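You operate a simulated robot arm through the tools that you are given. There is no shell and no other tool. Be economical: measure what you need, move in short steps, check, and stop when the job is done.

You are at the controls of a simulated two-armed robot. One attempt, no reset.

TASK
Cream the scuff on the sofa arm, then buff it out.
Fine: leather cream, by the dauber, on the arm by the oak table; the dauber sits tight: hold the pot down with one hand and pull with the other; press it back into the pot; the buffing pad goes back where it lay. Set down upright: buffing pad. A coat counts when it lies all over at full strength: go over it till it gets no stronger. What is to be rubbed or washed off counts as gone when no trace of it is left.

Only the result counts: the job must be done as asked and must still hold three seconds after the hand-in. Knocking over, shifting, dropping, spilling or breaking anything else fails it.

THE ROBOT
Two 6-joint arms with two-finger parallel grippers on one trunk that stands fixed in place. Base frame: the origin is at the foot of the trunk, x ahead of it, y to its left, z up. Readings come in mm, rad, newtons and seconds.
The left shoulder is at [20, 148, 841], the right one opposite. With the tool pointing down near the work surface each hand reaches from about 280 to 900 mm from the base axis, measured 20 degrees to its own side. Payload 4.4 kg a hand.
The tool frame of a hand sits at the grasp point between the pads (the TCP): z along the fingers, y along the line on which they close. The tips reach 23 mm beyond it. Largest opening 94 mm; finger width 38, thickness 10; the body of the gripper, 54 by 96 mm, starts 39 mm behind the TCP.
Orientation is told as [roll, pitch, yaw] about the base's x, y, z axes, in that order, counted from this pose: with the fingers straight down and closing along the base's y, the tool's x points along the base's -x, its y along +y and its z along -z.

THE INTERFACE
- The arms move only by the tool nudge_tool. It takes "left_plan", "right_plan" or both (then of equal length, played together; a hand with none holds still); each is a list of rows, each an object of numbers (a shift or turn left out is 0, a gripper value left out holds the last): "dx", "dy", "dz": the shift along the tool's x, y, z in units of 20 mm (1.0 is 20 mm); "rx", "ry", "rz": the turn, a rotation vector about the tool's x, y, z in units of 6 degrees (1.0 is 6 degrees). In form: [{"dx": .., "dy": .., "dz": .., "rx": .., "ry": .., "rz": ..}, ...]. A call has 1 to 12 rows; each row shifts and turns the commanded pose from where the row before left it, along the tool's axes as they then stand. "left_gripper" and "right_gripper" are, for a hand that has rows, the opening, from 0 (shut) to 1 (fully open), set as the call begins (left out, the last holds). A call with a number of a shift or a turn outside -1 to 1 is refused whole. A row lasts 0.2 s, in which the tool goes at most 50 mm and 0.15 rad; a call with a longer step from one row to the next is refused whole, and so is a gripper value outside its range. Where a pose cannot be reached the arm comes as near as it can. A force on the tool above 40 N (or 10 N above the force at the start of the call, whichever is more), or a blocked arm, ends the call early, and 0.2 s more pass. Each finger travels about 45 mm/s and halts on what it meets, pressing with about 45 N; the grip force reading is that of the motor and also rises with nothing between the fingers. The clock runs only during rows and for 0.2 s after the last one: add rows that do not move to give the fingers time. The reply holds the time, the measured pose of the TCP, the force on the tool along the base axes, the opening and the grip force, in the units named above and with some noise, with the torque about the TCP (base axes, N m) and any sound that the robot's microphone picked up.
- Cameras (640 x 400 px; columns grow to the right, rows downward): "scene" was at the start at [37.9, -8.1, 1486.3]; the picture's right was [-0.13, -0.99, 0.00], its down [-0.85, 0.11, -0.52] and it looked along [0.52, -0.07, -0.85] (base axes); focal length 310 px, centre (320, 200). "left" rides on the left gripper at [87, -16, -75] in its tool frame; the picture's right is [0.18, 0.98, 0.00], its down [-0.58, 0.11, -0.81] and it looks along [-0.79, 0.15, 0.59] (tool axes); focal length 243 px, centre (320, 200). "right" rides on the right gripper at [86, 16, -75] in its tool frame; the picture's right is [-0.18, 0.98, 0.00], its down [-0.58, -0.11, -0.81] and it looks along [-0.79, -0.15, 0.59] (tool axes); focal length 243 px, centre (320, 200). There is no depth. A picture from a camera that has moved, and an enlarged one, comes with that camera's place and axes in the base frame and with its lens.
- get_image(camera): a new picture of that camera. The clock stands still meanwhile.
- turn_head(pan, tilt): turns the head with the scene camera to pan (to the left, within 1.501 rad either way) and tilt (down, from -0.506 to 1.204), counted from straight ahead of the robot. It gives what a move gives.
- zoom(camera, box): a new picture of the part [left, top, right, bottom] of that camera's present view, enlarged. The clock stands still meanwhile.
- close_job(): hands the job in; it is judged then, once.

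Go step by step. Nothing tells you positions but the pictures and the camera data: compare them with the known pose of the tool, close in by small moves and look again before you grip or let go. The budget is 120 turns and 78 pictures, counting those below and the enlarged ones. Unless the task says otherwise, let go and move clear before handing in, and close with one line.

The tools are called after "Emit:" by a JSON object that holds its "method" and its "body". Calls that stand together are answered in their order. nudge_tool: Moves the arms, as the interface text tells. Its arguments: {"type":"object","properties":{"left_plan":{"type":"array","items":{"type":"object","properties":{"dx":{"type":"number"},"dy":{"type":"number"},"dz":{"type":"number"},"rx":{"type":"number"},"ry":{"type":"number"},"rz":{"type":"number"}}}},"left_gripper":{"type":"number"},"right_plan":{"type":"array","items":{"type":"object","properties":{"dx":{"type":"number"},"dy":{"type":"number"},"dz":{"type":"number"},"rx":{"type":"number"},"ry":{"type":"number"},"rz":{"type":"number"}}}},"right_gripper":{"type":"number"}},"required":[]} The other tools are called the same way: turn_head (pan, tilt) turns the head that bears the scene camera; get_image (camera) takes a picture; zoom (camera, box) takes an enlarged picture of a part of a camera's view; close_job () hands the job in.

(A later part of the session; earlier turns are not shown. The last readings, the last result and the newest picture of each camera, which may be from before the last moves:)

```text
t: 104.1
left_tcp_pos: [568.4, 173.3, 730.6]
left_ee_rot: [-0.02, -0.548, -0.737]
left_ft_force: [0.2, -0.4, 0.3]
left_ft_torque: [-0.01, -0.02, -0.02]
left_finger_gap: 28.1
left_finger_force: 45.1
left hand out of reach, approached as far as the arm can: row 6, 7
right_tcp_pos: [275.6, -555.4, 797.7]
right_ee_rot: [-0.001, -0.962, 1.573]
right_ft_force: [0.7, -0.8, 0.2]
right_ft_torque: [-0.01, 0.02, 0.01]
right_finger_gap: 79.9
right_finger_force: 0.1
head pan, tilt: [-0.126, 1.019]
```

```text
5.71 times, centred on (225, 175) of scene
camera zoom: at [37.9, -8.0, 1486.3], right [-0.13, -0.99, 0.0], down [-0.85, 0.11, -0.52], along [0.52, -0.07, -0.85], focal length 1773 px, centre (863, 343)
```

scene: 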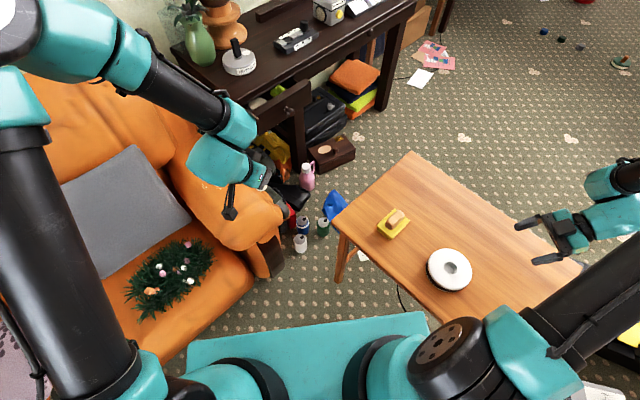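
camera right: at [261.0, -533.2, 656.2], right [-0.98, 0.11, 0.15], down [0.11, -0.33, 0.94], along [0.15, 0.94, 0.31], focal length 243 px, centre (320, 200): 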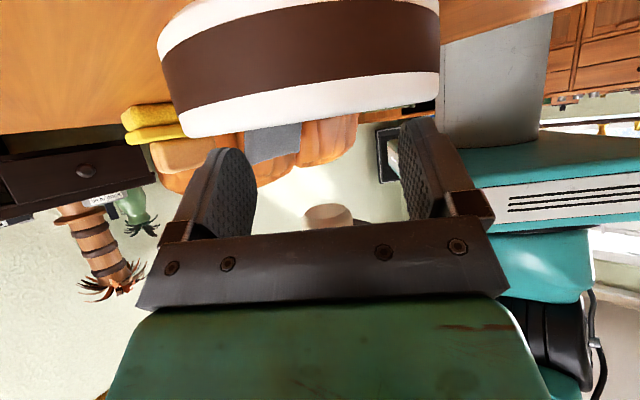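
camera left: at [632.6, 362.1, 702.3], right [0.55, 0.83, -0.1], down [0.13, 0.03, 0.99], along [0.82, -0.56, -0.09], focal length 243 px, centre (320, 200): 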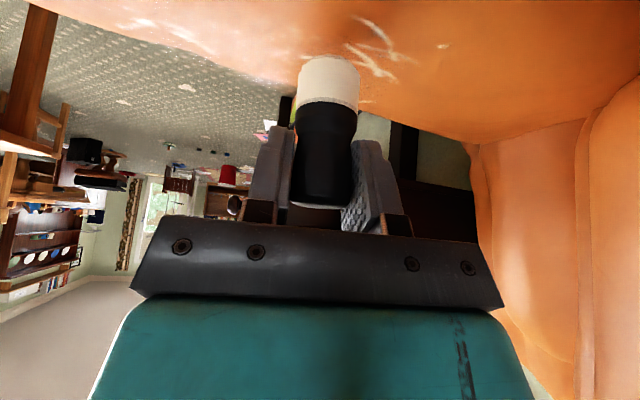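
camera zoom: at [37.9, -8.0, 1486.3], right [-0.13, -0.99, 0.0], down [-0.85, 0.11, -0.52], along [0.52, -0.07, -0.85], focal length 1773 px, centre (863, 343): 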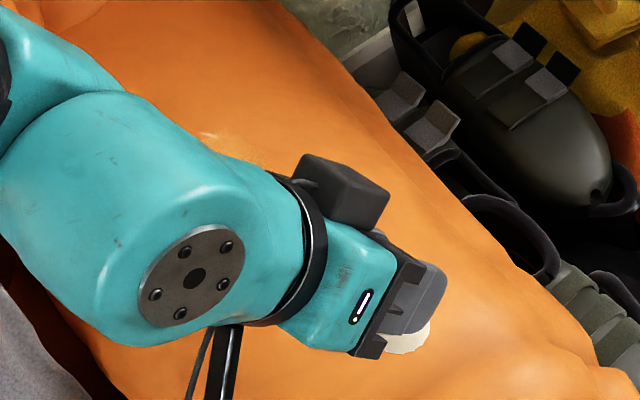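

The hand blocks the view from here. Move it to the far end of the arm to look.

Emit:
{"method": "nudge_tool", "body": {"left_plan": [{"dx": -0.045, "dy": 1, "dz": 0.025}, {"dx": -0.045, "dy": 1, "dz": 0.025}, {"dx": -0.045, "dy": 1, "dz": 0.025}, {"dx": -0.045, "dy": 1, "dz": 0.025}, {"dx": -0.045, "dy": 1, "dz": 0.025}, {"dx": -0.045, "dy": 1, "dz": 0.025}, {"dx": -0.045, "dy": 1, "dz": 0.025}, {"dx": -0.045, "dy": 1, "dz": 0.025}, {"dx": -0.045, "dy": 1, "dz": 0.025}, {"dx": -0.045, "dy": 1, "dz": 0.025}, {"dx": -0.045, "dy": 1, "dz": 0.025}, {"dx": -0.045, "dy": 1, "dz": 0.025}]}}

Emit:
{"method": "zoom", "body": {"camera": "scene", "box": [180, 140, 270, 210]}}

```text
t: 106.7
left_tcp_pos: [739.3, 343.6, 729.1]
left_ee_rot: [-0.007, -0.552, -0.741]
left_ft_force: [-0.8, -0.4, -0.1]
left_ft_torque: [-0.01, -0.02, 0.01]
left_finger_gap: 28.1
left_finger_force: 45.3
right_tcp_pos: [276.4, -556.6, 794.3]
right_ee_rot: [0.0, -0.961, 1.572]
right_ft_force: [-1.2, 0.4, 0.5]
right_ft_torque: [0.0, 0.0, -0.01]
right_finger_gap: 79.9
right_finger_force: 0.1
head pan, tilt: [-0.126, 1.019]
```

```text
5.71 times, centred on (225, 175) of scene
camera zoom: at [37.8, -8.1, 1486.3], right [-0.13, -0.99, 0.0], down [-0.85, 0.11, -0.52], along [0.52, -0.07, -0.85], focal length 1773 px, centre (863, 343)
```

zoom: 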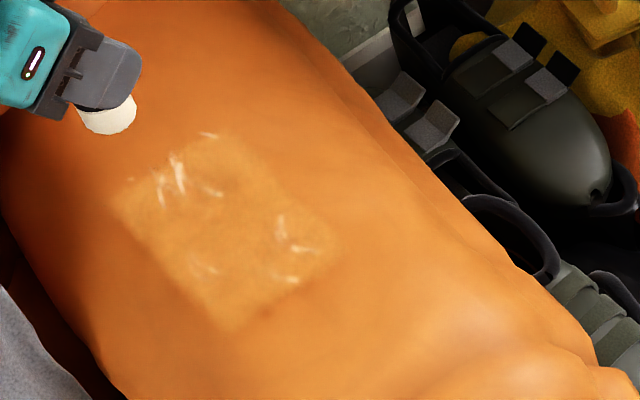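

The coat shows as a clear rectangle (~125×76 mm, centre (688,290)), still thinner near the far end. I do a second full pass aligned with it, starting at the far left corner.

Emit:
{"method": "nudge_tool", "body": {"left_plan": [{"dx": 0.667, "dy": -0.083, "dz": 0.376}, {"dx": 0.667, "dy": -0.083, "dz": 0.376}, {"dx": 0.667, "dy": -0.083, "dz": 0.376}, {"dx": 0.026, "dz": 0.043}, {"dx": 0.026, "dz": 0.043}, {"dx": 0.026, "dz": 0.043}, {}]}}

Emit:
{"method": "nudge_tool", "body": {"left_plan": [{"dx": 0.026, "dz": 0.043}, {"dx": 0.026, "dz": 0.043}, {"dx": 0.013, "dz": 0.021}, {"dx": 0.013, "dz": 0.021}]}}

```text
t: 108.3
left_tcp_pos: [721.6, 356.4, 687.2]
left_ee_rot: [-0.01, -0.551, -0.74]
left_ft_force: [0.5, -0.2, -0.1]
left_ft_torque: [-0.02, 0.0, 0.01]
left_finger_gap: 28.1
left_finger_force: 44.7
right_tcp_pos: [276.7, -556.5, 796.3]
right_ee_rot: [-0.001, -0.961, 1.573]
right_ft_force: [0.2, 0.2, -0.4]
right_ft_torque: [-0.03, 0.02, 0.0]
right_finger_gap: 79.8
right_finger_force: 0.0
head pan, tilt: [-0.126, 1.019]
```

```text
t: 109.3
left_tcp_pos: [720.7, 353.8, 685.1]
left_ee_rot: [-0.01, -0.552, -0.74]
left_ft_force: [-0.1, -0.2, 0.1]
left_ft_torque: [0.0, 0.03, 0.02]
left_finger_gap: 27.9
left_finger_force: 45.5
right_tcp_pos: [277.1, -556.0, 795.6]
right_ee_rot: [-0.002, -0.963, 1.574]
right_ft_force: [-0.4, 0.2, 0.8]
right_ft_torque: [-0.01, 0.0, 0.0]
right_finger_gap: 79.9
right_finger_force: 0.0
head pan, tilt: [-0.126, 1.019]
```

Emit:
{"method": "nudge_tool", "body": {"left_plan": [{"dx": 0.026, "dz": 0.043}, {"dx": 0.026, "dz": 0.043}, {}]}}

```text
t: 110.1
left_tcp_pos: [719.9, 354.8, 682.6]
left_ee_rot: [-0.008, -0.552, -0.739]
left_ft_force: [0.1, 0.7, 0.8]
left_ft_torque: [-0.02, 0.01, -0.01]
left_finger_gap: 28.1
left_finger_force: 44.7
right_tcp_pos: [277.0, -554.7, 796.5]
right_ee_rot: [-0.001, -0.962, 1.573]
right_ft_force: [-0.4, -0.6, 0.2]
right_ft_torque: [-0.01, -0.03, -0.01]
right_finger_gap: 80.1
right_finger_force: 0.1
head pan, tilt: [-0.126, 1.019]
```

Emit:
{"method": "nudge_tool", "body": {"left_plan": [{"dx": 0.026, "dz": 0.043}, {}]}}

Emit:
{"method": "nudge_tool", "body": {"left_plan": [{"dx": 0.081, "dy": -0.59, "dz": -0.049}, {"dx": 0.081, "dy": -0.59, "dz": -0.049}, {"dx": 0.081, "dy": -0.59, "dz": -0.049}, {"dx": 0.081, "dy": -0.59, "dz": -0.049}, {"dx": 0.081, "dy": -0.59, "dz": -0.049}]}}

Emit:
{"method": "nudge_tool", "body": {"left_plan": [{"dx": 0.081, "dy": -0.59, "dz": -0.049}, {"dx": 0.081, "dy": -0.59, "dz": -0.049}, {"dx": 0.081, "dy": -0.59, "dz": -0.049}, {"dx": 0.081, "dy": -0.59, "dz": -0.049}, {"dx": 0.081, "dy": -0.59, "dz": -0.049}, {"dx": 0.081, "dy": -0.59, "dz": -0.049}]}}

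```text
t: 110.7
left_tcp_pos: [721.3, 354.0, 683.3]
left_ee_rot: [-0.009, -0.551, -0.739]
left_ft_force: [-3.1, 1.3, 10.9]
left_ft_torque: [0.08, 0.19, 0.01]
left_finger_gap: 28.1
left_finger_force: 45.5
right_tcp_pos: [275.9, -555.6, 796.8]
right_ee_rot: [-0.002, -0.961, 1.572]
right_ft_force: [-0.1, 0.4, 0.0]
right_ft_torque: [0.02, 0.0, 0.0]
right_finger_gap: 79.9
right_finger_force: 0.0
head pan, tilt: [-0.126, 1.019]
```

```text
t: 111.9
left_tcp_pos: [674.8, 317.5, 683.3]
left_ee_rot: [-0.006, -0.553, -0.74]
left_ft_force: [7.7, 6.2, 23.3]
left_ft_torque: [0.27, -0.33, -0.01]
left_finger_gap: 28.1
left_finger_force: 45.0
right_tcp_pos: [277.0, -556.0, 798.0]
right_ee_rot: [-0.001, -0.962, 1.574]
right_ft_force: [-0.3, -0.5, 0.3]
right_ft_torque: [0.0, 0.0, -0.01]
right_finger_gap: 79.8
right_finger_force: 0.0
head pan, tilt: [-0.126, 1.019]
```

```text
t: 113.3
left_tcp_pos: [617.4, 274.3, 682.6]
left_ee_rot: [-0.005, -0.55, -0.739]
left_ft_force: [8.0, 4.1, 24.8]
left_ft_torque: [0.26, -0.33, 0.0]
left_finger_gap: 28.2
left_finger_force: 44.8
right_tcp_pos: [277.1, -557.1, 797.4]
right_ee_rot: [-0.001, -0.962, 1.573]
right_ft_force: [-0.5, 0.2, -0.1]
right_ft_torque: [0.01, -0.02, 0.02]
right_finger_gap: 79.9
right_finger_force: 0.1
head pan, tilt: [-0.126, 1.019]
```

Emit:
{"method": "nudge_tool", "body": {"left_plan": [{"dx": -0.35, "dy": -0.063, "dz": 0.182}, {"dx": -0.344, "dy": -0.063, "dz": 0.19}, {"dx": -0.081, "dy": 0.59, "dz": 0.049}, {"dx": -0.081, "dy": 0.59, "dz": 0.049}, {"dx": -0.081, "dy": 0.59, "dz": 0.049}, {"dx": -0.081, "dy": 0.59, "dz": 0.049}, {"dx": -0.081, "dy": 0.59, "dz": 0.049}]}}

Emit:
{"method": "nudge_tool", "body": {"left_plan": [{"dx": -0.081, "dy": 0.59, "dz": 0.049}, {"dx": -0.081, "dy": 0.59, "dz": 0.049}, {"dx": -0.081, "dy": 0.59, "dz": 0.049}, {"dx": -0.081, "dy": 0.59, "dz": 0.049}, {"dx": -0.081, "dy": 0.59, "dz": 0.049}, {"dx": -0.081, "dy": 0.59, "dz": 0.049}]}}

```text
t: 114.9
left_tcp_pos: [674.0, 296.4, 685.0]
left_ee_rot: [-0.008, -0.551, -0.741]
left_ft_force: [0.8, 0.8, -0.6]
left_ft_torque: [-0.01, 0.03, -0.01]
left_finger_gap: 28.2
left_finger_force: 44.8
right_tcp_pos: [276.8, -555.9, 796.0]
right_ee_rot: [-0.001, -0.962, 1.572]
right_ft_force: [-0.2, 0.5, -0.7]
right_ft_torque: [0.01, 0.05, 0.0]
right_finger_gap: 80.0
right_finger_force: 0.0
head pan, tilt: [-0.126, 1.019]
```

```text
t: 116.3
left_tcp_pos: [733.2, 342.6, 683.5]
left_ee_rot: [-0.008, -0.552, -0.743]
left_ft_force: [-4.1, -4.2, 16.8]
left_ft_torque: [-0.2, 0.23, 0.03]
left_finger_gap: 28.2
left_finger_force: 45.0
right_tcp_pos: [277.2, -555.5, 796.6]
right_ee_rot: [-0.002, -0.962, 1.573]
right_ft_force: [0.9, 0.2, 0.7]
right_ft_torque: [0.01, -0.01, 0.0]
right_finger_gap: 79.7
right_finger_force: 0.0
head pan, tilt: [-0.126, 1.019]
```

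Emit:
{"method": "nudge_tool", "body": {"left_plan": [{"dx": 0.086, "dy": -0.59, "dz": -0.041}, {"dx": 0.086, "dy": -0.59, "dz": -0.041}, {"dx": 0.086, "dy": -0.59, "dz": -0.041}, {"dx": 0.083, "dy": -0.59, "dz": -0.045}, {"dx": 0.081, "dy": -0.59, "dz": -0.049}]}}

Emit:
{"method": "nudge_tool", "body": {"left_plan": [{"dx": 0.081, "dy": -0.59, "dz": -0.049}, {"dx": 0.081, "dy": -0.59, "dz": -0.049}, {"dx": 0.081, "dy": -0.59, "dz": -0.049}, {"dx": 0.081, "dy": -0.59, "dz": -0.049}, {"dx": 0.081, "dy": -0.59, "dz": -0.049}, {"dx": 0.081, "dy": -0.59, "dz": -0.049}]}}

```text
t: 117.5
left_tcp_pos: [685.0, 303.1, 682.8]
left_ee_rot: [-0.008, -0.55, -0.739]
left_ft_force: [5.2, 4.4, 16.8]
left_ft_torque: [0.24, -0.29, -0.02]
left_finger_gap: 28.2
left_finger_force: 45.2
right_tcp_pos: [276.1, -556.5, 796.3]
right_ee_rot: [-0.002, -0.961, 1.572]
right_ft_force: [-0.4, 0.1, -0.2]
right_ft_torque: [-0.01, 0.01, -0.02]
right_finger_gap: 80.1
right_finger_force: 0.0
head pan, tilt: [-0.126, 1.019]
```

```text
t: 118.9
left_tcp_pos: [627.6, 259.7, 682.5]
left_ee_rot: [-0.007, -0.552, -0.739]
left_ft_force: [6.5, 6.2, 23.0]
left_ft_torque: [0.28, -0.35, 0.02]
left_finger_gap: 28.5
left_finger_force: 45.1
right_tcp_pos: [275.7, -555.7, 796.7]
right_ee_rot: [0.0, -0.961, 1.573]
right_ft_force: [-0.5, 0.6, -0.2]
right_ft_torque: [-0.01, -0.01, 0.0]
right_finger_gap: 80.1
right_finger_force: 0.0
head pan, tilt: [-0.126, 1.019]
```

Good contact throughout. Next line (v≈0), forward.

Emit:
{"method": "nudge_tool", "body": {"left_plan": [{"dx": -0.344, "dy": -0.063, "dz": 0.19}, {"dx": -0.336, "dy": -0.063, "dz": 0.203}, {"dx": -0.081, "dy": 0.59, "dz": 0.049}, {"dx": -0.081, "dy": 0.59, "dz": 0.049}, {"dx": -0.081, "dy": 0.59, "dz": 0.049}, {"dx": -0.081, "dy": 0.59, "dz": 0.049}, {"dx": -0.081, "dy": 0.59, "dz": 0.049}]}}

Emit:
{"method": "nudge_tool", "body": {"left_plan": [{"dx": -0.081, "dy": 0.59, "dz": 0.049}, {"dx": -0.081, "dy": 0.59, "dz": 0.049}, {"dx": -0.081, "dy": 0.59, "dz": 0.049}, {"dx": -0.081, "dy": 0.59, "dz": 0.049}, {"dx": -0.081, "dy": 0.59, "dz": 0.049}, {"dx": -0.081, "dy": 0.59, "dz": 0.049}]}}

```text
t: 120.5
left_tcp_pos: [682.8, 283.4, 683.2]
left_ee_rot: [-0.008, -0.552, -0.738]
left_ft_force: [0.2, -0.7, -0.8]
left_ft_torque: [-0.02, 0.01, -0.05]
left_finger_gap: 27.9
left_finger_force: 44.5
right_tcp_pos: [276.9, -557.0, 796.5]
right_ee_rot: [-0.002, -0.961, 1.571]
right_ft_force: [1.0, -0.6, 0.7]
right_ft_torque: [-0.01, 0.0, 0.0]
right_finger_gap: 79.7
right_finger_force: 0.1
head pan, tilt: [-0.126, 1.019]
```

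```text
t: 121.9
left_tcp_pos: [740.7, 329.4, 683.4]
left_ee_rot: [-0.009, -0.551, -0.739]
left_ft_force: [-0.7, 0.4, -0.5]
left_ft_torque: [-0.02, 0.02, 0.02]
left_finger_gap: 28.2
left_finger_force: 45.0
right_tcp_pos: [275.9, -556.0, 796.6]
right_ee_rot: [-0.002, -0.962, 1.573]
right_ft_force: [-0.3, 0.8, -0.2]
right_ft_torque: [-0.03, -0.01, 0.01]
right_finger_gap: 79.9
right_finger_force: 0.1
head pan, tilt: [-0.126, 1.019]
```

Emit:
{"method": "nudge_tool", "body": {"left_plan": [{"dx": 0.026, "dz": 0.043}, {"dx": 0.013, "dz": 0.021}, {}]}}

Emit:
{"method": "nudge_tool", "body": {"left_plan": [{"dx": 0.081, "dy": -0.59, "dz": -0.049}, {"dx": 0.081, "dy": -0.59, "dz": -0.049}, {"dx": 0.081, "dy": -0.59, "dz": -0.049}, {"dx": 0.081, "dy": -0.59, "dz": -0.049}, {"dx": 0.081, "dy": -0.59, "dz": -0.049}]}}

Emit:
{"method": "nudge_tool", "body": {"left_plan": [{"dx": 0.081, "dy": -0.59, "dz": -0.049}, {"dx": 0.081, "dy": -0.59, "dz": -0.049}, {"dx": 0.081, "dy": -0.59, "dz": -0.049}, {"dx": 0.081, "dy": -0.59, "dz": -0.049}, {"dx": 0.081, "dy": -0.59, "dz": -0.049}, {"dx": 0.081, "dy": -0.59, "dz": -0.049}]}}

```text
t: 122.7
left_tcp_pos: [740.3, 328.5, 683.3]
left_ee_rot: [-0.008, -0.552, -0.74]
left_ft_force: [2.9, 0.8, 8.4]
left_ft_torque: [0.06, -0.14, -0.03]
left_finger_gap: 28.2
left_finger_force: 45.2
right_tcp_pos: [277.3, -556.5, 795.7]
right_ee_rot: [-0.003, -0.962, 1.572]
right_ft_force: [0.5, 0.2, 0.2]
right_ft_torque: [0.02, -0.01, 0.02]
right_finger_gap: 79.9
right_finger_force: 0.2
head pan, tilt: [-0.126, 1.019]
```

```text
t: 124.0
left_tcp_pos: [694.9, 291.5, 683.3]
left_ee_rot: [-0.002, -0.554, -0.74]
left_ft_force: [-2.8, 1.4, 5.6]
left_ft_torque: [0.04, 0.2, 0.01]
left_finger_gap: 28.0
left_finger_force: 44.4
right_tcp_pos: [276.9, -556.9, 795.9]
right_ee_rot: [-0.003, -0.962, 1.573]
right_ft_force: [-0.1, 0.7, -0.1]
right_ft_torque: [-0.01, 0.01, -0.03]
right_finger_gap: 80.0
right_finger_force: 0.0
head pan, tilt: [-0.126, 1.019]
stopped in row 5 (left hand): the force on the tool passed its limit at 41 N (the readings are from after the stop); the commanded pose is now the measured one
```

```text
t: 125.4
left_tcp_pos: [639.0, 248.1, 681.7]
left_ee_rot: [-0.004, -0.554, -0.74]
left_ft_force: [1.6, 1.3, 2.8]
left_ft_torque: [-0.01, -0.04, 0.02]
left_finger_gap: 28.2
left_finger_force: 44.6
right_tcp_pos: [276.4, -556.2, 796.3]
right_ee_rot: [-0.002, -0.964, 1.572]
right_ft_force: [0.5, -0.4, 0.2]
right_ft_torque: [-0.01, 0.0, 0.03]
right_finger_gap: 80.0
right_finger_force: 0.1
head pan, tilt: [-0.126, 1.019]
```

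Emit:
{"method": "nudge_tool", "body": {"left_plan": [{"dx": -0.33, "dy": -0.063, "dz": 0.213}, {"dx": -0.33, "dy": -0.063, "dz": 0.213}, {"dx": -0.081, "dy": 0.59, "dz": 0.049}, {"dx": -0.081, "dy": 0.59, "dz": 0.049}, {"dx": -0.081, "dy": 0.59, "dz": 0.049}, {"dx": -0.081, "dy": 0.59, "dz": 0.049}, {"dx": -0.081, "dy": 0.59, "dz": 0.049}]}}

Emit:
{"method": "nudge_tool", "body": {"left_plan": [{"dx": -0.081, "dy": 0.59, "dz": 0.049}, {"dx": -0.081, "dy": 0.59, "dz": 0.049}, {"dx": -0.081, "dy": 0.59, "dz": 0.049}, {"dx": -0.081, "dy": 0.59, "dz": 0.049}, {"dx": -0.081, "dy": 0.59, "dz": 0.049}, {"dx": -0.081, "dy": 0.59, "dz": 0.049}]}}

```text
t: 127.0
left_tcp_pos: [695.2, 271.7, 682.7]
left_ee_rot: [-0.004, -0.552, -0.742]
left_ft_force: [-8.0, -7.7, 28.8]
left_ft_torque: [-0.32, 0.37, 0.01]
left_finger_gap: 28.2
left_finger_force: 45.2
right_tcp_pos: [277.2, -556.4, 796.5]
right_ee_rot: [-0.003, -0.963, 1.572]
right_ft_force: [0.7, 0.0, 0.4]
right_ft_torque: [0.0, -0.03, 0.01]
right_finger_gap: 80.0
right_finger_force: 0.0
head pan, tilt: [-0.126, 1.019]
```

```text
t: 128.4
left_tcp_pos: [751.0, 317.2, 681.3]
left_ee_rot: [-0.004, -0.553, -0.741]
left_ft_force: [-8.3, -7.6, 35.0]
left_ft_torque: [-0.34, 0.38, -0.01]
left_finger_gap: 27.7
left_finger_force: 45.1
right_tcp_pos: [277.3, -556.7, 796.2]
right_ee_rot: [-0.003, -0.961, 1.573]
right_ft_force: [0.6, -0.6, -0.1]
right_ft_torque: [0.01, -0.01, 0.02]
right_finger_gap: 79.8
right_finger_force: 0.0
head pan, tilt: [-0.126, 1.019]
```

Emit:
{"method": "nudge_tool", "body": {"left_plan": [{"dx": -0.388, "dy": -0.071, "dz": 0.212}, {"dx": -0.378, "dy": -0.071, "dz": 0.229}, {"dx": 0.081, "dy": -0.59, "dz": -0.049}, {"dx": 0.081, "dy": -0.59, "dz": -0.049}, {"dx": 0.081, "dy": -0.59, "dz": -0.049}, {"dx": 0.081, "dy": -0.59, "dz": -0.049}, {"dx": 0.081, "dy": -0.59, "dz": -0.049}]}}

Emit:
{"method": "nudge_tool", "body": {"left_plan": [{"dx": 0.081, "dy": -0.59, "dz": -0.049}, {"dx": 0.081, "dy": -0.59, "dz": -0.049}, {"dx": 0.081, "dy": -0.59, "dz": -0.049}, {"dx": 0.081, "dy": -0.59, "dz": -0.049}, {"dx": 0.081, "dy": -0.59, "dz": -0.049}, {"dx": 0.081, "dy": -0.59, "dz": -0.049}]}}

Emit:
{"method": "nudge_tool", "body": {"left_plan": [{"dx": -0.081, "dy": 0.59, "dz": 0.049}, {"dx": -0.081, "dy": 0.59, "dz": 0.049}, {"dx": -0.081, "dy": 0.59, "dz": 0.049}, {"dx": -0.081, "dy": 0.59, "dz": 0.049}, {"dx": -0.081, "dy": 0.59, "dz": 0.049}, {"dx": -0.081, "dy": 0.59, "dz": 0.049}, {"dx": -0.081, "dy": 0.59, "dz": 0.049}, {"dx": -0.081, "dy": 0.59, "dz": 0.049}, {"dx": -0.081, "dy": 0.59, "dz": 0.049}, {"dx": -0.081, "dy": 0.59, "dz": 0.049}, {"dx": -0.081, "dy": 0.59, "dz": 0.049}]}}

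Emit:
{"method": "nudge_tool", "body": {"left_plan": [{"dx": -0.518, "dz": -0.855}, {"dx": -0.2, "dy": 0.8, "dz": -0.855}, {"dx": 0.84, "dy": 0.158, "dz": -0.509}, {"dx": 0.84, "dy": 0.158, "dz": -0.509}]}}

Emit:
{"method": "zoom", "body": {"camera": "scene", "box": [180, 140, 270, 210]}}

```text
t: 130.0
left_tcp_pos: [716.6, 269.4, 683.2]
left_ee_rot: [-0.001, -0.556, -0.742]
left_ft_force: [8.9, 6.2, 24.6]
left_ft_torque: [0.3, -0.43, -0.01]
left_finger_gap: 28.0
left_finger_force: 45.1
right_tcp_pos: [276.6, -555.7, 796.2]
right_ee_rot: [-0.002, -0.962, 1.574]
right_ft_force: [-0.5, 0.2, -0.1]
right_ft_torque: [-0.02, -0.01, -0.01]
right_finger_gap: 79.9
right_finger_force: 0.0
head pan, tilt: [-0.126, 1.019]
```

```text
t: 131.4
left_tcp_pos: [657.1, 221.0, 680.6]
left_ee_rot: [-0.007, -0.553, -0.74]
left_ft_force: [3.6, 2.0, 10.7]
left_ft_torque: [0.13, -0.22, -0.02]
left_finger_gap: 28.0
left_finger_force: 45.5
right_tcp_pos: [276.9, -556.0, 795.5]
right_ee_rot: [-0.001, -0.962, 1.572]
right_ft_force: [-0.3, 0.2, 0.1]
right_ft_torque: [0.0, -0.03, 0.0]
right_finger_gap: 79.8
right_finger_force: 0.0
head pan, tilt: [-0.126, 1.019]
```

```text
t: 133.8
left_tcp_pos: [760.3, 303.1, 681.6]
left_ee_rot: [-0.004, -0.554, -0.741]
left_ft_force: [-2.3, -1.8, 7.3]
left_ft_torque: [-0.06, 0.14, -0.02]
left_finger_gap: 28.1
left_finger_force: 44.6
right_tcp_pos: [276.6, -556.6, 796.2]
right_ee_rot: [-0.002, -0.964, 1.573]
right_ft_force: [-0.5, 0.7, -0.2]
right_ft_torque: [-0.03, 0.01, -0.01]
right_finger_gap: 79.9
right_finger_force: 0.0
head pan, tilt: [-0.126, 1.019]
```

```text
t: 134.8
left_tcp_pos: [743.7, 349.5, 719.1]
left_ee_rot: [-0.004, -0.553, -0.74]
left_ft_force: [1.3, -0.8, -1.0]
left_ft_torque: [0.04, -0.04, -0.01]
left_finger_gap: 28.2
left_finger_force: 45.0
right_tcp_pos: [277.0, -555.6, 796.5]
right_ee_rot: [-0.001, -0.961, 1.573]
right_ft_force: [-0.2, 0.4, -1.1]
right_ft_torque: [-0.01, 0.0, 0.01]
right_finger_gap: 79.8
right_finger_force: 0.0
head pan, tilt: [-0.126, 1.019]
```

```text
5.71 times, centred on (225, 175) of scene
camera zoom: at [38.0, -8.2, 1486.3], right [-0.13, -0.99, 0.0], down [-0.85, 0.11, -0.52], along [0.52, -0.07, -0.85], focal length 1773 px, centre (863, 343)
```

zoom: 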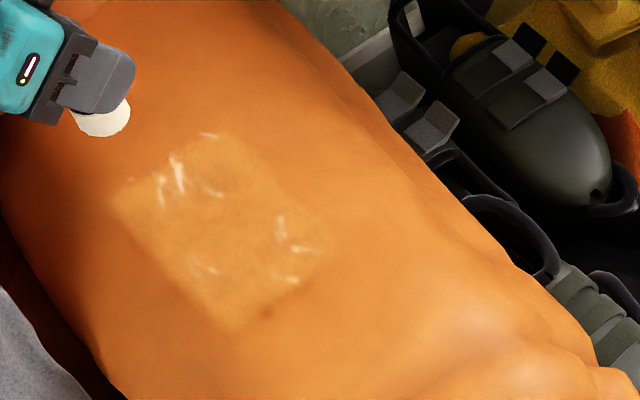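

Emit:
{"method": "zoom", "body": {"camera": "scene", "box": [196, 160, 244, 200]}}

```text
10.00 times, centred on (220, 180) of scene
camera zoom: at [38.0, -8.2, 1486.3], right [-0.13, -0.99, 0.0], down [-0.85, 0.11, -0.52], along [0.52, -0.07, -0.85], focal length 3102 px, centre (1320, 400)
```

zoom: 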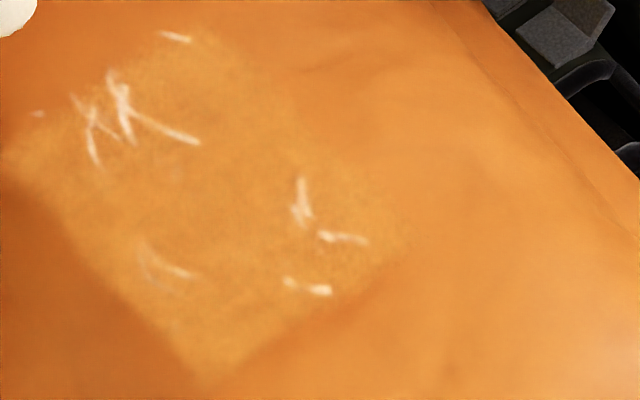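

The coat looks fairly even, but some marks still show brighter at the far and right sides. I do a third full pass, with firmer contact.

Emit:
{"method": "nudge_tool", "body": {"left_plan": [{"dx": 0.623, "dy": -0.21, "dz": 0.323}, {"dx": 0.623, "dy": -0.21, "dz": 0.323}, {"dx": 0.623, "dy": -0.21, "dz": 0.323}, {"dx": 0.02, "dz": 0.032}, {}]}}

Emit:
{"method": "nudge_tool", "body": {"left_plan": [{"dx": 0.013, "dz": 0.021}, {}]}}

```text
t: 136.0
left_tcp_pos: [719.4, 357.5, 681.1]
left_ee_rot: [-0.001, -0.554, -0.741]
left_ft_force: [-2.1, 0.6, 20.6]
left_ft_torque: [-0.02, 0.16, 0.04]
left_finger_gap: 28.0
left_finger_force: 44.9
right_tcp_pos: [276.9, -556.7, 796.3]
right_ee_rot: [-0.002, -0.961, 1.573]
right_ft_force: [0.7, 0.0, 0.5]
right_ft_torque: [0.0, 0.0, 0.0]
right_finger_gap: 80.0
right_finger_force: 0.1
head pan, tilt: [-0.126, 1.019]
```

```text
t: 136.6
left_tcp_pos: [720.1, 357.4, 681.3]
left_ee_rot: [-0.001, -0.555, -0.743]
left_ft_force: [0.3, 7.9, 29.9]
left_ft_torque: [0.38, -0.01, 0.02]
left_finger_gap: 28.3
left_finger_force: 44.9
right_tcp_pos: [276.1, -555.4, 795.7]
right_ee_rot: [-0.004, -0.961, 1.573]
right_ft_force: [-0.3, 0.9, 0.5]
right_ft_torque: [-0.02, -0.01, 0.01]
right_finger_gap: 79.9
right_finger_force: 0.0
head pan, tilt: [-0.126, 1.019]
```

Emit:
{"method": "nudge_tool", "body": {"left_plan": [{"dx": 0.073, "dy": -0.59, "dz": -0.062}, {"dx": 0.081, "dy": -0.59, "dz": -0.049}, {"dx": 0.081, "dy": -0.59, "dz": -0.049}, {"dx": 0.081, "dy": -0.59, "dz": -0.049}, {"dx": 0.081, "dy": -0.59, "dz": -0.049}, {"dx": 0.081, "dy": -0.59, "dz": -0.049}, {"dx": 0.081, "dy": -0.59, "dz": -0.049}, {"dx": 0.081, "dy": -0.59, "dz": -0.049}, {"dx": 0.081, "dy": -0.59, "dz": -0.049}, {"dx": 0.081, "dy": -0.59, "dz": -0.049}, {"dx": 0.081, "dy": -0.59, "dz": -0.049}]}}

Emit:
{"method": "nudge_tool", "body": {"left_plan": [{"dx": -0.685, "dy": -0.126, "dz": 0.386}, {"dx": -0.081, "dy": 0.59, "dz": 0.049}, {"dx": -0.081, "dy": 0.59, "dz": 0.049}, {"dx": -0.081, "dy": 0.59, "dz": 0.049}, {"dx": -0.081, "dy": 0.59, "dz": 0.049}, {"dx": -0.081, "dy": 0.59, "dz": 0.049}, {"dx": -0.081, "dy": 0.59, "dz": 0.049}, {"dx": -0.081, "dy": 0.59, "dz": 0.049}, {"dx": -0.081, "dy": 0.59, "dz": 0.049}, {"dx": -0.081, "dy": 0.59, "dz": 0.049}, {"dx": -0.081, "dy": 0.59, "dz": 0.049}, {"dx": -0.081, "dy": 0.59, "dz": 0.049}]}}

Emit:
{"method": "nudge_tool", "body": {"left_plan": [{"dx": -0.672, "dy": -0.126, "dz": 0.407}, {"dx": 0.081, "dy": -0.59, "dz": -0.049}, {"dx": 0.081, "dy": -0.59, "dz": -0.049}, {"dx": 0.081, "dy": -0.59, "dz": -0.049}, {"dx": 0.081, "dy": -0.59, "dz": -0.049}, {"dx": 0.081, "dy": -0.59, "dz": -0.049}, {"dx": 0.081, "dy": -0.59, "dz": -0.049}, {"dx": 0.081, "dy": -0.59, "dz": -0.049}, {"dx": 0.081, "dy": -0.59, "dz": -0.049}, {"dx": 0.081, "dy": -0.59, "dz": -0.049}, {"dx": 0.081, "dy": -0.59, "dz": -0.049}, {"dx": 0.081, "dy": -0.59, "dz": -0.049}]}}

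```text
t: 139.0
left_tcp_pos: [616.3, 273.6, 681.3]
left_ee_rot: [-0.002, -0.553, -0.74]
left_ft_force: [-0.3, -0.3, -0.3]
left_ft_torque: [0.0, 0.01, -0.01]
left_finger_gap: 28.1
left_finger_force: 45.2
right_tcp_pos: [275.4, -555.7, 796.0]
right_ee_rot: [-0.002, -0.962, 1.573]
right_ft_force: [-0.8, 0.4, -0.7]
right_ft_torque: [0.01, -0.01, -0.03]
right_finger_gap: 80.1
right_finger_force: 0.3
head pan, tilt: [-0.126, 1.019]
```

```text
t: 141.6
left_tcp_pos: [727.6, 342.4, 680.4]
left_ee_rot: [-0.006, -0.552, -0.739]
left_ft_force: [-6.4, -4.2, 17.1]
left_ft_torque: [-0.16, 0.28, -0.03]
left_finger_gap: 28.2
left_finger_force: 44.9
right_tcp_pos: [276.3, -556.0, 796.6]
right_ee_rot: [0.0, -0.962, 1.571]
right_ft_force: [0.0, 0.3, 0.7]
right_ft_torque: [-0.01, 0.0, 0.01]
right_finger_gap: 80.0
right_finger_force: 0.0
head pan, tilt: [-0.126, 1.019]
```

```text
t: 144.2
left_tcp_pos: [637.7, 250.6, 682.5]
left_ee_rot: [-0.002, -0.554, -0.743]
left_ft_force: [0.7, 0.0, 1.9]
left_ft_torque: [0.02, -0.03, -0.01]
left_finger_gap: 28.1
left_finger_force: 45.3
right_tcp_pos: [276.3, -555.9, 794.9]
right_ee_rot: [-0.001, -0.961, 1.572]
right_ft_force: [0.2, -0.2, 0.7]
right_ft_torque: [0.01, 0.0, 0.0]
right_finger_gap: 80.0
right_finger_force: 0.1
head pan, tilt: [-0.126, 1.019]
```

Emit:
{"method": "nudge_tool", "body": {"left_plan": [{"dx": -0.652, "dy": -0.126, "dz": 0.441}, {"dx": -0.081, "dy": 0.59, "dz": 0.049}, {"dx": -0.081, "dy": 0.59, "dz": 0.049}, {"dx": -0.081, "dy": 0.59, "dz": 0.049}, {"dx": -0.081, "dy": 0.59, "dz": 0.049}, {"dx": -0.081, "dy": 0.59, "dz": 0.049}, {"dx": -0.081, "dy": 0.59, "dz": 0.049}, {"dx": -0.081, "dy": 0.59, "dz": 0.049}, {"dx": -0.081, "dy": 0.59, "dz": 0.049}, {"dx": -0.081, "dy": 0.59, "dz": 0.049}, {"dx": -0.081, "dy": 0.59, "dz": 0.049}, {"dx": -0.081, "dy": 0.59, "dz": 0.049}]}}

Emit:
{"method": "nudge_tool", "body": {"left_plan": [{"dx": -0.672, "dy": -0.126, "dz": 0.407}, {"dx": 0.083, "dy": -0.59, "dz": -0.045}, {"dx": 0.083, "dy": -0.59, "dz": -0.045}, {"dx": 0.083, "dy": -0.59, "dz": -0.045}, {"dx": 0.083, "dy": -0.59, "dz": -0.045}, {"dx": 0.083, "dy": -0.59, "dz": -0.045}, {"dx": 0.083, "dy": -0.59, "dz": -0.045}, {"dx": 0.083, "dy": -0.59, "dz": -0.045}, {"dx": 0.083, "dy": -0.59, "dz": -0.045}, {"dx": 0.083, "dy": -0.59, "dz": -0.045}, {"dx": 0.083, "dy": -0.59, "dz": -0.045}, {"dx": 0.083, "dy": -0.59, "dz": -0.045}]}}

```text
t: 146.8
left_tcp_pos: [751.1, 318.6, 682.5]
left_ee_rot: [-0.007, -0.555, -0.74]
left_ft_force: [-0.8, -0.1, -0.8]
left_ft_torque: [0.03, 0.03, -0.02]
left_finger_gap: 28.0
left_finger_force: 45.0
right_tcp_pos: [276.5, -557.5, 796.3]
right_ee_rot: [-0.002, -0.961, 1.574]
right_ft_force: [0.4, 0.4, -0.7]
right_ft_torque: [-0.01, -0.01, -0.04]
right_finger_gap: 79.9
right_finger_force: 0.1
head pan, tilt: [-0.126, 1.019]
```

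```text
t: 149.4
left_tcp_pos: [656.0, 226.1, 681.0]
left_ee_rot: [-0.003, -0.553, -0.742]
left_ft_force: [0.5, 0.5, 0.2]
left_ft_torque: [0.04, -0.03, 0.03]
left_finger_gap: 28.3
left_finger_force: 45.2
right_tcp_pos: [276.5, -556.5, 795.0]
right_ee_rot: [0.001, -0.961, 1.574]
right_ft_force: [0.4, 0.2, 0.0]
right_ft_torque: [-0.01, 0.05, 0.04]
right_finger_gap: 79.8
right_finger_force: 0.0
head pan, tilt: [-0.126, 1.019]
```

No contact on those; lower to contact here and repeat both lines.

Emit:
{"method": "nudge_tool", "body": {"left_plan": [{"dx": 0.026, "dz": 0.043}, {"dx": 0.02, "dz": 0.032}, {}]}}

```text
t: 150.2
left_tcp_pos: [654.6, 224.4, 681.6]
left_ee_rot: [-0.002, -0.554, -0.739]
left_ft_force: [-5.5, 6.5, 35.6]
left_ft_torque: [0.33, 0.24, 0.01]
left_finger_gap: 27.9
left_finger_force: 44.5
right_tcp_pos: [276.9, -556.5, 795.9]
right_ee_rot: [-0.004, -0.961, 1.574]
right_ft_force: [0.8, 0.0, 0.1]
right_ft_torque: [0.0, 0.01, -0.02]
right_finger_gap: 80.0
right_finger_force: 0.1
head pan, tilt: [-0.126, 1.019]
```

Emit:
{"method": "nudge_tool", "body": {"left_plan": [{"dx": -0.091, "dy": 0.59, "dz": 0.032}, {"dx": -0.08, "dy": 0.59, "dz": 0.051}, {"dx": -0.08, "dy": 0.59, "dz": 0.051}, {"dx": -0.08, "dy": 0.59, "dz": 0.051}, {"dx": -0.08, "dy": 0.59, "dz": 0.051}, {"dx": -0.08, "dy": 0.59, "dz": 0.051}, {"dx": -0.08, "dy": 0.59, "dz": 0.051}, {"dx": -0.08, "dy": 0.59, "dz": 0.051}, {"dx": -0.08, "dy": 0.59, "dz": 0.051}, {"dx": -0.08, "dy": 0.59, "dz": 0.051}]}}

Emit:
{"method": "nudge_tool", "body": {"left_plan": [{"dx": 0.672, "dy": 0.126, "dz": -0.407}, {}]}}

```text
t: 150.8
left_tcp_pos: [668.4, 232.1, 681.1]
left_ee_rot: [-0.002, -0.555, -0.744]
left_ft_force: [0.9, -2.2, 8.8]
left_ft_torque: [-0.05, -0.07, 0.0]
left_finger_gap: 27.9
left_finger_force: 44.4
right_tcp_pos: [276.7, -557.6, 795.8]
right_ee_rot: [-0.002, -0.963, 1.573]
right_ft_force: [0.1, 0.5, 0.1]
right_ft_torque: [0.04, -0.01, -0.02]
right_finger_gap: 80.2
right_finger_force: 0.1
head pan, tilt: [-0.126, 1.019]
stopped in row 2 (left hand): the force on the tool passed its limit at 49 N (the readings are from after the stop); the commanded pose is now the measured one
```

```text
t: 151.4
left_tcp_pos: [658.9, 245.3, 681.4]
left_ee_rot: [-0.003, -0.556, -0.743]
left_ft_force: [5.2, -3.7, 17.1]
left_ft_torque: [-0.15, -0.33, 0.0]
left_finger_gap: 28.1
left_finger_force: 44.9
right_tcp_pos: [277.9, -555.6, 796.8]
right_ee_rot: [-0.001, -0.962, 1.573]
right_ft_force: [-0.1, 1.2, -0.9]
right_ft_torque: [0.02, 0.01, -0.04]
right_finger_gap: 79.8
right_finger_force: 0.0
head pan, tilt: [-0.126, 1.019]
```

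Emit:
{"method": "nudge_tool", "body": {"left_plan": [{"dx": 0.081, "dy": -0.59, "dz": -0.049}, {"dx": -0.081, "dy": 0.59, "dz": 0.049}, {"dx": -0.081, "dy": 0.59, "dz": 0.049}, {"dx": -0.081, "dy": 0.59, "dz": 0.049}, {"dx": -0.081, "dy": 0.59, "dz": 0.049}, {"dx": -0.081, "dy": 0.59, "dz": 0.049}, {"dx": -0.081, "dy": 0.59, "dz": 0.049}]}}

Emit:
{"method": "nudge_tool", "body": {"left_plan": [{"dx": -0.081, "dy": 0.59, "dz": 0.049}, {"dx": -0.081, "dy": 0.59, "dz": 0.049}, {"dx": -0.081, "dy": 0.59, "dz": 0.049}, {"dx": -0.081, "dy": 0.59, "dz": 0.049}, {"dx": -0.081, "dy": 0.59, "dz": 0.049}]}}

Emit:
{"method": "nudge_tool", "body": {"left_plan": [{"dx": -0.672, "dy": -0.126, "dz": 0.407}, {}]}}

Emit:
{"method": "nudge_tool", "body": {"left_plan": [{"dx": 0.081, "dy": -0.59, "dz": -0.049}, {"dx": 0.081, "dy": -0.59, "dz": -0.049}, {"dx": 0.081, "dy": -0.59, "dz": -0.049}, {"dx": 0.081, "dy": -0.59, "dz": -0.049}, {"dx": 0.081, "dy": -0.59, "dz": -0.049}]}}

Emit:
{"method": "nudge_tool", "body": {"left_plan": [{"dx": 0.081, "dy": -0.59, "dz": -0.049}, {"dx": 0.081, "dy": -0.59, "dz": -0.049}, {"dx": 0.081, "dy": -0.59, "dz": -0.049}, {"dx": 0.081, "dy": -0.59, "dz": -0.049}]}}

```text
t: 152.4
left_tcp_pos: [679.3, 260.8, 682.2]
left_ee_rot: [-0.003, -0.556, -0.742]
left_ft_force: [-0.2, -0.2, 7.4]
left_ft_torque: [0.05, -0.01, 0.01]
left_finger_gap: 28.1
left_finger_force: 45.6
right_tcp_pos: [276.3, -555.5, 796.7]
right_ee_rot: [-0.001, -0.963, 1.573]
right_ft_force: [0.4, 0.5, 0.5]
right_ft_torque: [-0.01, 0.02, -0.01]
right_finger_gap: 79.7
right_finger_force: 0.1
head pan, tilt: [-0.126, 1.019]
stopped in row 5 (left hand): the force on the tool passed its limit at 41 N (the readings are from after the stop); the commanded pose is now the measured one
```

```text
t: 153.7
left_tcp_pos: [727.0, 296.2, 680.9]
left_ee_rot: [-0.004, -0.557, -0.742]
left_ft_force: [-1.5, -0.5, 1.9]
left_ft_torque: [0.0, 0.01, -0.02]
left_finger_gap: 27.9
left_finger_force: 45.2
right_tcp_pos: [276.8, -556.8, 796.0]
right_ee_rot: [-0.002, -0.962, 1.572]
right_ft_force: [0.3, -0.1, -0.6]
right_ft_torque: [-0.04, -0.02, -0.03]
right_finger_gap: 79.7
right_finger_force: 0.1
head pan, tilt: [-0.126, 1.019]
```

```text
t: 154.2
left_tcp_pos: [735.9, 284.2, 681.0]
left_ee_rot: [-0.006, -0.556, -0.742]
left_ft_force: [-0.6, 0.6, -0.7]
left_ft_torque: [0.0, 0.0, -0.01]
left_finger_gap: 28.4
left_finger_force: 45.3
right_tcp_pos: [276.6, -556.6, 795.6]
right_ee_rot: [0.0, -0.96, 1.573]
right_ft_force: [0.5, 0.0, 0.1]
right_ft_torque: [0.02, 0.02, -0.04]
right_finger_gap: 79.8
right_finger_force: 0.0
head pan, tilt: [-0.126, 1.019]
```

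```text
t: 155.4
left_tcp_pos: [689.0, 246.3, 683.2]
left_ee_rot: [-0.004, -0.556, -0.743]
left_ft_force: [-0.3, 0.8, -0.5]
left_ft_torque: [0.01, -0.03, 0.02]
left_finger_gap: 28.1
left_finger_force: 45.7
right_tcp_pos: [277.0, -556.2, 796.0]
right_ee_rot: [-0.001, -0.962, 1.573]
right_ft_force: [0.7, 0.9, -0.3]
right_ft_torque: [-0.01, -0.01, -0.02]
right_finger_gap: 79.8
right_finger_force: 0.0
head pan, tilt: [-0.126, 1.019]
```

```text
t: 156.4
left_tcp_pos: [651.8, 219.9, 680.8]
left_ee_rot: [-0.003, -0.556, -0.743]
left_ft_force: [1.9, 0.5, 3.7]
left_ft_torque: [0.06, -0.06, 0.0]
left_finger_gap: 28.0
left_finger_force: 44.6
right_tcp_pos: [276.0, -555.6, 796.0]
right_ee_rot: [0.0, -0.961, 1.572]
right_ft_force: [0.3, 0.6, 0.1]
right_ft_torque: [-0.02, -0.02, 0.01]
right_finger_gap: 80.0
right_finger_force: 0.1
head pan, tilt: [-0.126, 1.019]
```

Emit:
{"method": "nudge_tool", "body": {"left_plan": [{"dx": -0.066, "dy": 0.59, "dz": 0.074}, {"dx": -0.081, "dy": 0.59, "dz": 0.049}, {"dx": -0.081, "dy": 0.59, "dz": 0.049}, {"dx": -0.081, "dy": 0.59, "dz": 0.049}, {"dx": -0.081, "dy": 0.59, "dz": 0.049}, {"dx": -0.081, "dy": 0.59, "dz": 0.049}]}}

Emit:
{"method": "nudge_tool", "body": {"left_plan": [{"dx": -0.078, "dy": 0.59, "dz": 0.054}, {"dx": -0.078, "dy": 0.59, "dz": 0.054}, {"dx": -0.078, "dy": 0.59, "dz": 0.054}, {"dx": -0.078, "dy": 0.59, "dz": 0.054}, {"dx": -0.078, "dy": 0.59, "dz": 0.054}]}}

Emit:
{"method": "nudge_tool", "body": {"left_plan": [{"dx": 0.685, "dy": 0.126, "dz": -0.386}, {"dx": 0.081, "dy": -0.59, "dz": -0.049}, {"dx": 0.081, "dy": -0.59, "dz": -0.049}, {"dx": 0.081, "dy": -0.59, "dz": -0.049}]}}

```text
t: 157.8
left_tcp_pos: [708.1, 262.1, 680.8]
left_ee_rot: [-0.003, -0.556, -0.745]
left_ft_force: [-8.6, -7.0, 33.2]
left_ft_torque: [-0.3, 0.41, -0.03]
left_finger_gap: 27.9
left_finger_force: 45.3
right_tcp_pos: [276.5, -555.5, 796.6]
right_ee_rot: [-0.004, -0.963, 1.573]
right_ft_force: [0.4, 0.3, 0.3]
right_ft_torque: [0.02, -0.02, -0.03]
right_finger_gap: 79.7
right_finger_force: 0.0
head pan, tilt: [-0.126, 1.019]
```

```text
t: 159.1
left_tcp_pos: [754.1, 299.8, 681.1]
left_ee_rot: [-0.002, -0.559, -0.743]
left_ft_force: [-6.4, -7.3, 34.1]
left_ft_torque: [-0.32, 0.23, -0.01]
left_finger_gap: 28.2
left_finger_force: 44.4
right_tcp_pos: [276.5, -557.4, 795.6]
right_ee_rot: [-0.003, -0.962, 1.574]
right_ft_force: [0.1, 0.7, -0.1]
right_ft_torque: [-0.01, 0.02, 0.01]
right_finger_gap: 80.0
right_finger_force: 0.1
head pan, tilt: [-0.126, 1.019]
```

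```text
t: 160.1
left_tcp_pos: [716.1, 291.1, 680.9]
left_ee_rot: [0.0, -0.557, -0.744]
left_ft_force: [11.8, 9.9, 35.1]
left_ft_torque: [0.45, -0.53, -0.03]
left_finger_gap: 28.0
left_finger_force: 44.7
right_tcp_pos: [275.9, -556.1, 795.8]
right_ee_rot: [-0.003, -0.962, 1.572]
right_ft_force: [-0.1, 0.1, 0.2]
right_ft_torque: [-0.03, 0.0, 0.01]
right_finger_gap: 79.6
right_finger_force: 0.0
head pan, tilt: [-0.126, 1.019]
```

Emit:
{"method": "nudge_tool", "body": {"left_plan": [{"dx": 0.073, "dy": -0.59, "dz": -0.062}, {"dx": 0.081, "dy": -0.59, "dz": -0.049}, {"dx": 0.081, "dy": -0.59, "dz": -0.049}, {"dx": 0.081, "dy": -0.59, "dz": -0.049}, {"dx": 0.081, "dy": -0.59, "dz": -0.049}, {"dx": 0.081, "dy": -0.59, "dz": -0.049}, {"dx": 0.081, "dy": -0.59, "dz": -0.049}, {"dx": 0.081, "dy": -0.59, "dz": -0.049}]}}

Emit:
{"method": "nudge_tool", "body": {"left_plan": [{"dx": 0.672, "dy": 0.126, "dz": -0.407}, {"dx": -0.081, "dy": 0.59, "dz": 0.049}, {"dx": -0.081, "dy": 0.59, "dz": 0.049}, {"dx": -0.081, "dy": 0.59, "dz": 0.049}, {"dx": -0.081, "dy": 0.59, "dz": 0.049}, {"dx": -0.081, "dy": 0.59, "dz": 0.049}, {"dx": -0.081, "dy": 0.59, "dz": 0.049}]}}

Emit:
{"method": "nudge_tool", "body": {"left_plan": [{"dx": -0.081, "dy": 0.59, "dz": 0.049}, {"dx": -0.081, "dy": 0.59, "dz": 0.049}, {"dx": -0.081, "dy": 0.59, "dz": 0.049}, {"dx": -0.081, "dy": 0.59, "dz": 0.049}, {"dx": -0.081, "dy": 0.59, "dz": 0.049}]}}

Emit:
{"method": "nudge_tool", "body": {"left_plan": [{"dx": -0.518, "dz": -0.855}, {"dx": -0.518, "dz": -0.855}, {"dx": -0.135, "dy": 0.983, "dz": 0.082}, {"dx": 0.84, "dy": 0.158, "dz": -0.509}]}}

Emit:
{"method": "zoom", "body": {"camera": "scene", "box": [196, 160, 244, 200]}}

```text
t: 161.8
left_tcp_pos: [647.0, 233.0, 680.3]
left_ee_rot: [-0.003, -0.558, -0.744]
left_ft_force: [-2.2, 0.9, 10.9]
left_ft_torque: [0.05, 0.27, 0.0]
left_finger_gap: 28.3
left_finger_force: 45.3
right_tcp_pos: [276.1, -556.2, 796.4]
right_ee_rot: [-0.002, -0.961, 1.573]
right_ft_force: [-0.4, 0.2, -0.4]
right_ft_torque: [0.0, -0.01, -0.02]
right_finger_gap: 79.9
right_finger_force: 0.0
head pan, tilt: [-0.126, 1.019]
stopped in row 8 (left hand): the force on the tool passed its limit at 50 N (the readings are from after the stop); the commanded pose is now the measured one
```

```text
t: 162.9
left_tcp_pos: [670.6, 270.5, 680.4]
left_ee_rot: [0.002, -0.561, -0.744]
left_ft_force: [0.7, -0.9, 7.6]
left_ft_torque: [0.04, 0.06, 0.0]
left_finger_gap: 28.2
left_finger_force: 45.2
right_tcp_pos: [276.0, -555.1, 796.1]
right_ee_rot: [0.0, -0.962, 1.574]
right_ft_force: [-0.5, 0.5, -0.1]
right_ft_torque: [-0.01, -0.01, 0.02]
right_finger_gap: 79.9
right_finger_force: 0.1
head pan, tilt: [-0.126, 1.019]
stopped in row 5 (left hand): the force on the tool passed its limit at 41 N (the readings are from after the stop); the commanded pose is now the measured one
```

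```text
t: 164.1
left_tcp_pos: [714.8, 306.6, 680.6]
left_ee_rot: [-0.001, -0.56, -0.742]
left_ft_force: [0.0, 0.1, -0.1]
left_ft_torque: [0.0, 0.04, -0.01]
left_finger_gap: 28.1
left_finger_force: 44.9
right_tcp_pos: [276.6, -556.1, 794.8]
right_ee_rot: [-0.003, -0.961, 1.572]
right_ft_force: [0.7, 0.1, 0.0]
right_ft_torque: [0.01, -0.01, 0.01]
right_finger_gap: 79.7
right_finger_force: 0.0
head pan, tilt: [-0.126, 1.019]
```

```text
t: 165.1
left_tcp_pos: [716.8, 334.5, 720.4]
left_ee_rot: [-0.002, -0.558, -0.742]
left_ft_force: [-0.4, -0.5, -0.5]
left_ft_torque: [0.02, -0.01, -0.02]
left_finger_gap: 28.3
left_finger_force: 44.9
right_tcp_pos: [275.4, -556.7, 796.0]
right_ee_rot: [-0.002, -0.962, 1.574]
right_ft_force: [-0.1, 0.1, 0.4]
right_ft_torque: [0.03, -0.03, 0.01]
right_finger_gap: 79.9
right_finger_force: 0.1
head pan, tilt: [-0.126, 1.019]
```

```text
10.00 times, centred on (220, 180) of scene
camera zoom: at [38.0, -8.2, 1486.3], right [-0.13, -0.99, 0.0], down [-0.85, 0.11, -0.52], along [0.52, -0.07, -0.85], focal length 3102 px, centre (1320, 400)
```

zoom: 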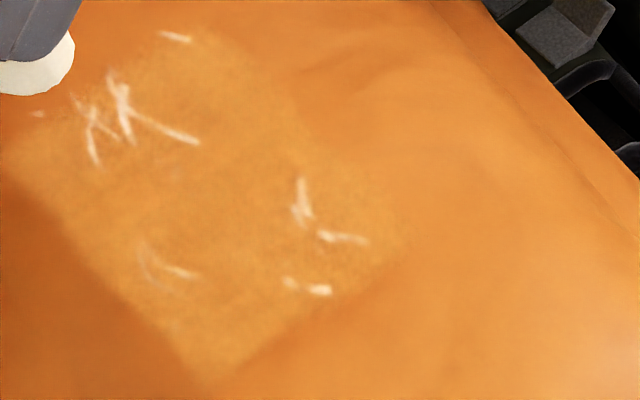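

The coat is unchanged from the earlier pass, so it's at full strength. Now lift away, check the dauber in the grip, and go back toward the pot.

Emit:
{"method": "nudge_tool", "body": {"left_plan": [{"dx": -0.518, "dz": -0.855}, {"dx": -0.518, "dz": -0.855}, {"dx": -0.518, "dz": -0.855}, {"dx": -0.518, "dz": -0.855}, {"dx": -0.518, "dz": -0.855}, {"dx": -0.518, "dz": -0.855}, {"dx": -0.083, "dy": -0.953, "dz": -0.087}, {"dx": -0.083, "dy": -0.953, "dz": -0.087}, {"dx": -0.083, "dy": -0.953, "dz": -0.087}, {"dx": -0.083, "dy": -0.953, "dz": -0.087}, {"dx": -0.083, "dy": -0.953, "dz": -0.087}]}}

Emit:
{"method": "nudge_tool", "body": {"left_plan": [{"dx": -0.083, "dy": -0.953, "dz": -0.087}, {"dx": -0.083, "dy": -0.953, "dz": -0.087}, {"dx": -0.083, "dy": -0.953, "dz": -0.087}, {"dx": -0.083, "dy": -0.953, "dz": -0.087}, {"dx": -0.083, "dy": -0.953, "dz": -0.087}, {"dx": -0.083, "dy": -0.953, "dz": -0.087}, {"dx": -0.083, "dy": -0.953, "dz": -0.087}, {"dx": -0.083, "dy": -0.953, "dz": -0.087}, {"dx": -0.083, "dy": -0.953, "dz": -0.087}, {"dx": -0.083, "dy": -0.953, "dz": -0.087}, {"dx": -0.083, "dy": -0.953, "dz": -0.087}, {"dx": -0.083, "dy": -0.953, "dz": -0.087}]}}

Emit:
{"method": "nudge_tool", "body": {"left_plan": [{"rx": 0.52, "rz": 0.842}, {"rx": 0.52, "rz": 0.842}, {"rx": 0.52, "rz": 0.842}, {"rx": 0.52, "rz": 0.842}, {"rx": 0.52, "rz": 0.842}, {"rx": 0.52, "rz": 0.842}, {"rx": 0.52, "rz": 0.842}, {"rx": 0.52, "rz": 0.842}, {"ry": 0.315}, {}]}}

Emit:
{"method": "get_image", "body": {"camera": "left"}}

Emit:
{"method": "get_image", "body": {"camera": "scene"}}

```text
t: 167.5
left_tcp_pos: [654.0, 268.3, 851.4]
left_ee_rot: [0.0, -0.559, -0.745]
left_ft_force: [-0.5, -0.1, 0.4]
left_ft_torque: [0.0, 0.01, -0.03]
left_finger_gap: 28.3
left_finger_force: 44.9
right_tcp_pos: [276.2, -556.8, 796.7]
right_ee_rot: [-0.002, -0.961, 1.572]
right_ft_force: [0.9, 0.2, -0.3]
right_ft_torque: [-0.01, -0.01, -0.01]
right_finger_gap: 80.0
right_finger_force: 0.1
head pan, tilt: [-0.126, 1.019]
```

```text
t: 170.1
left_tcp_pos: [506.8, 92.1, 880.0]
left_ee_rot: [-0.005, -0.553, -0.743]
left_ft_force: [0.9, 0.6, -0.7]
left_ft_torque: [0.02, -0.02, 0.0]
left_finger_gap: 27.9
left_finger_force: 45.0
right_tcp_pos: [277.1, -555.2, 796.1]
right_ee_rot: [-0.002, -0.96, 1.572]
right_ft_force: [0.3, -0.9, -0.5]
right_ft_torque: [-0.04, -0.05, 0.05]
right_finger_gap: 80.0
right_finger_force: 0.0
head pan, tilt: [-0.126, 1.019]
```

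```text
t: 172.3
left_tcp_pos: [505.2, 91.8, 880.0]
left_ee_rot: [0.005, -0.526, -1.576]
left_ft_force: [0.0, 0.0, 0.1]
left_ft_torque: [0.04, 0.01, -0.04]
left_finger_gap: 28.2
left_finger_force: 45.2
right_tcp_pos: [276.4, -556.2, 795.2]
right_ee_rot: [-0.002, -0.961, 1.572]
right_ft_force: [0.9, 0.4, 0.5]
right_ft_torque: [0.0, 0.02, 0.02]
right_finger_gap: 80.2
right_finger_force: 0.0
head pan, tilt: [-0.126, 1.019]
```

```text
30 pictures are left
camera left: at [488.7, 204.9, 899.2], right [0.98, 0.16, -0.09], down [0.11, -0.1, 0.99], along [0.15, -0.98, -0.11], focal length 243 px, centre (320, 200)
```

left: 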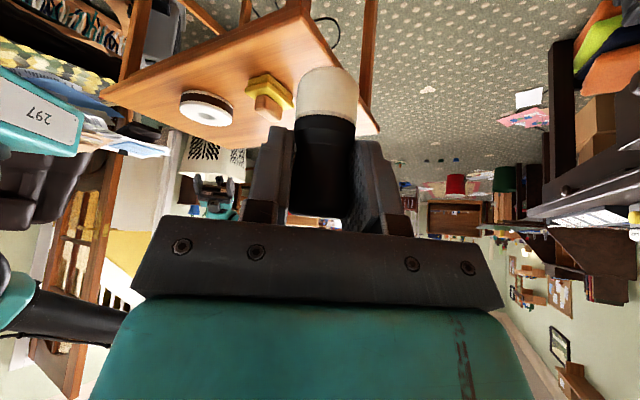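

```text
29 pictures are left
```

scene: 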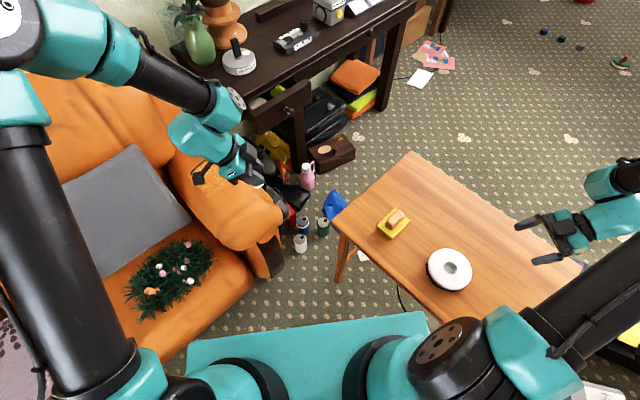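

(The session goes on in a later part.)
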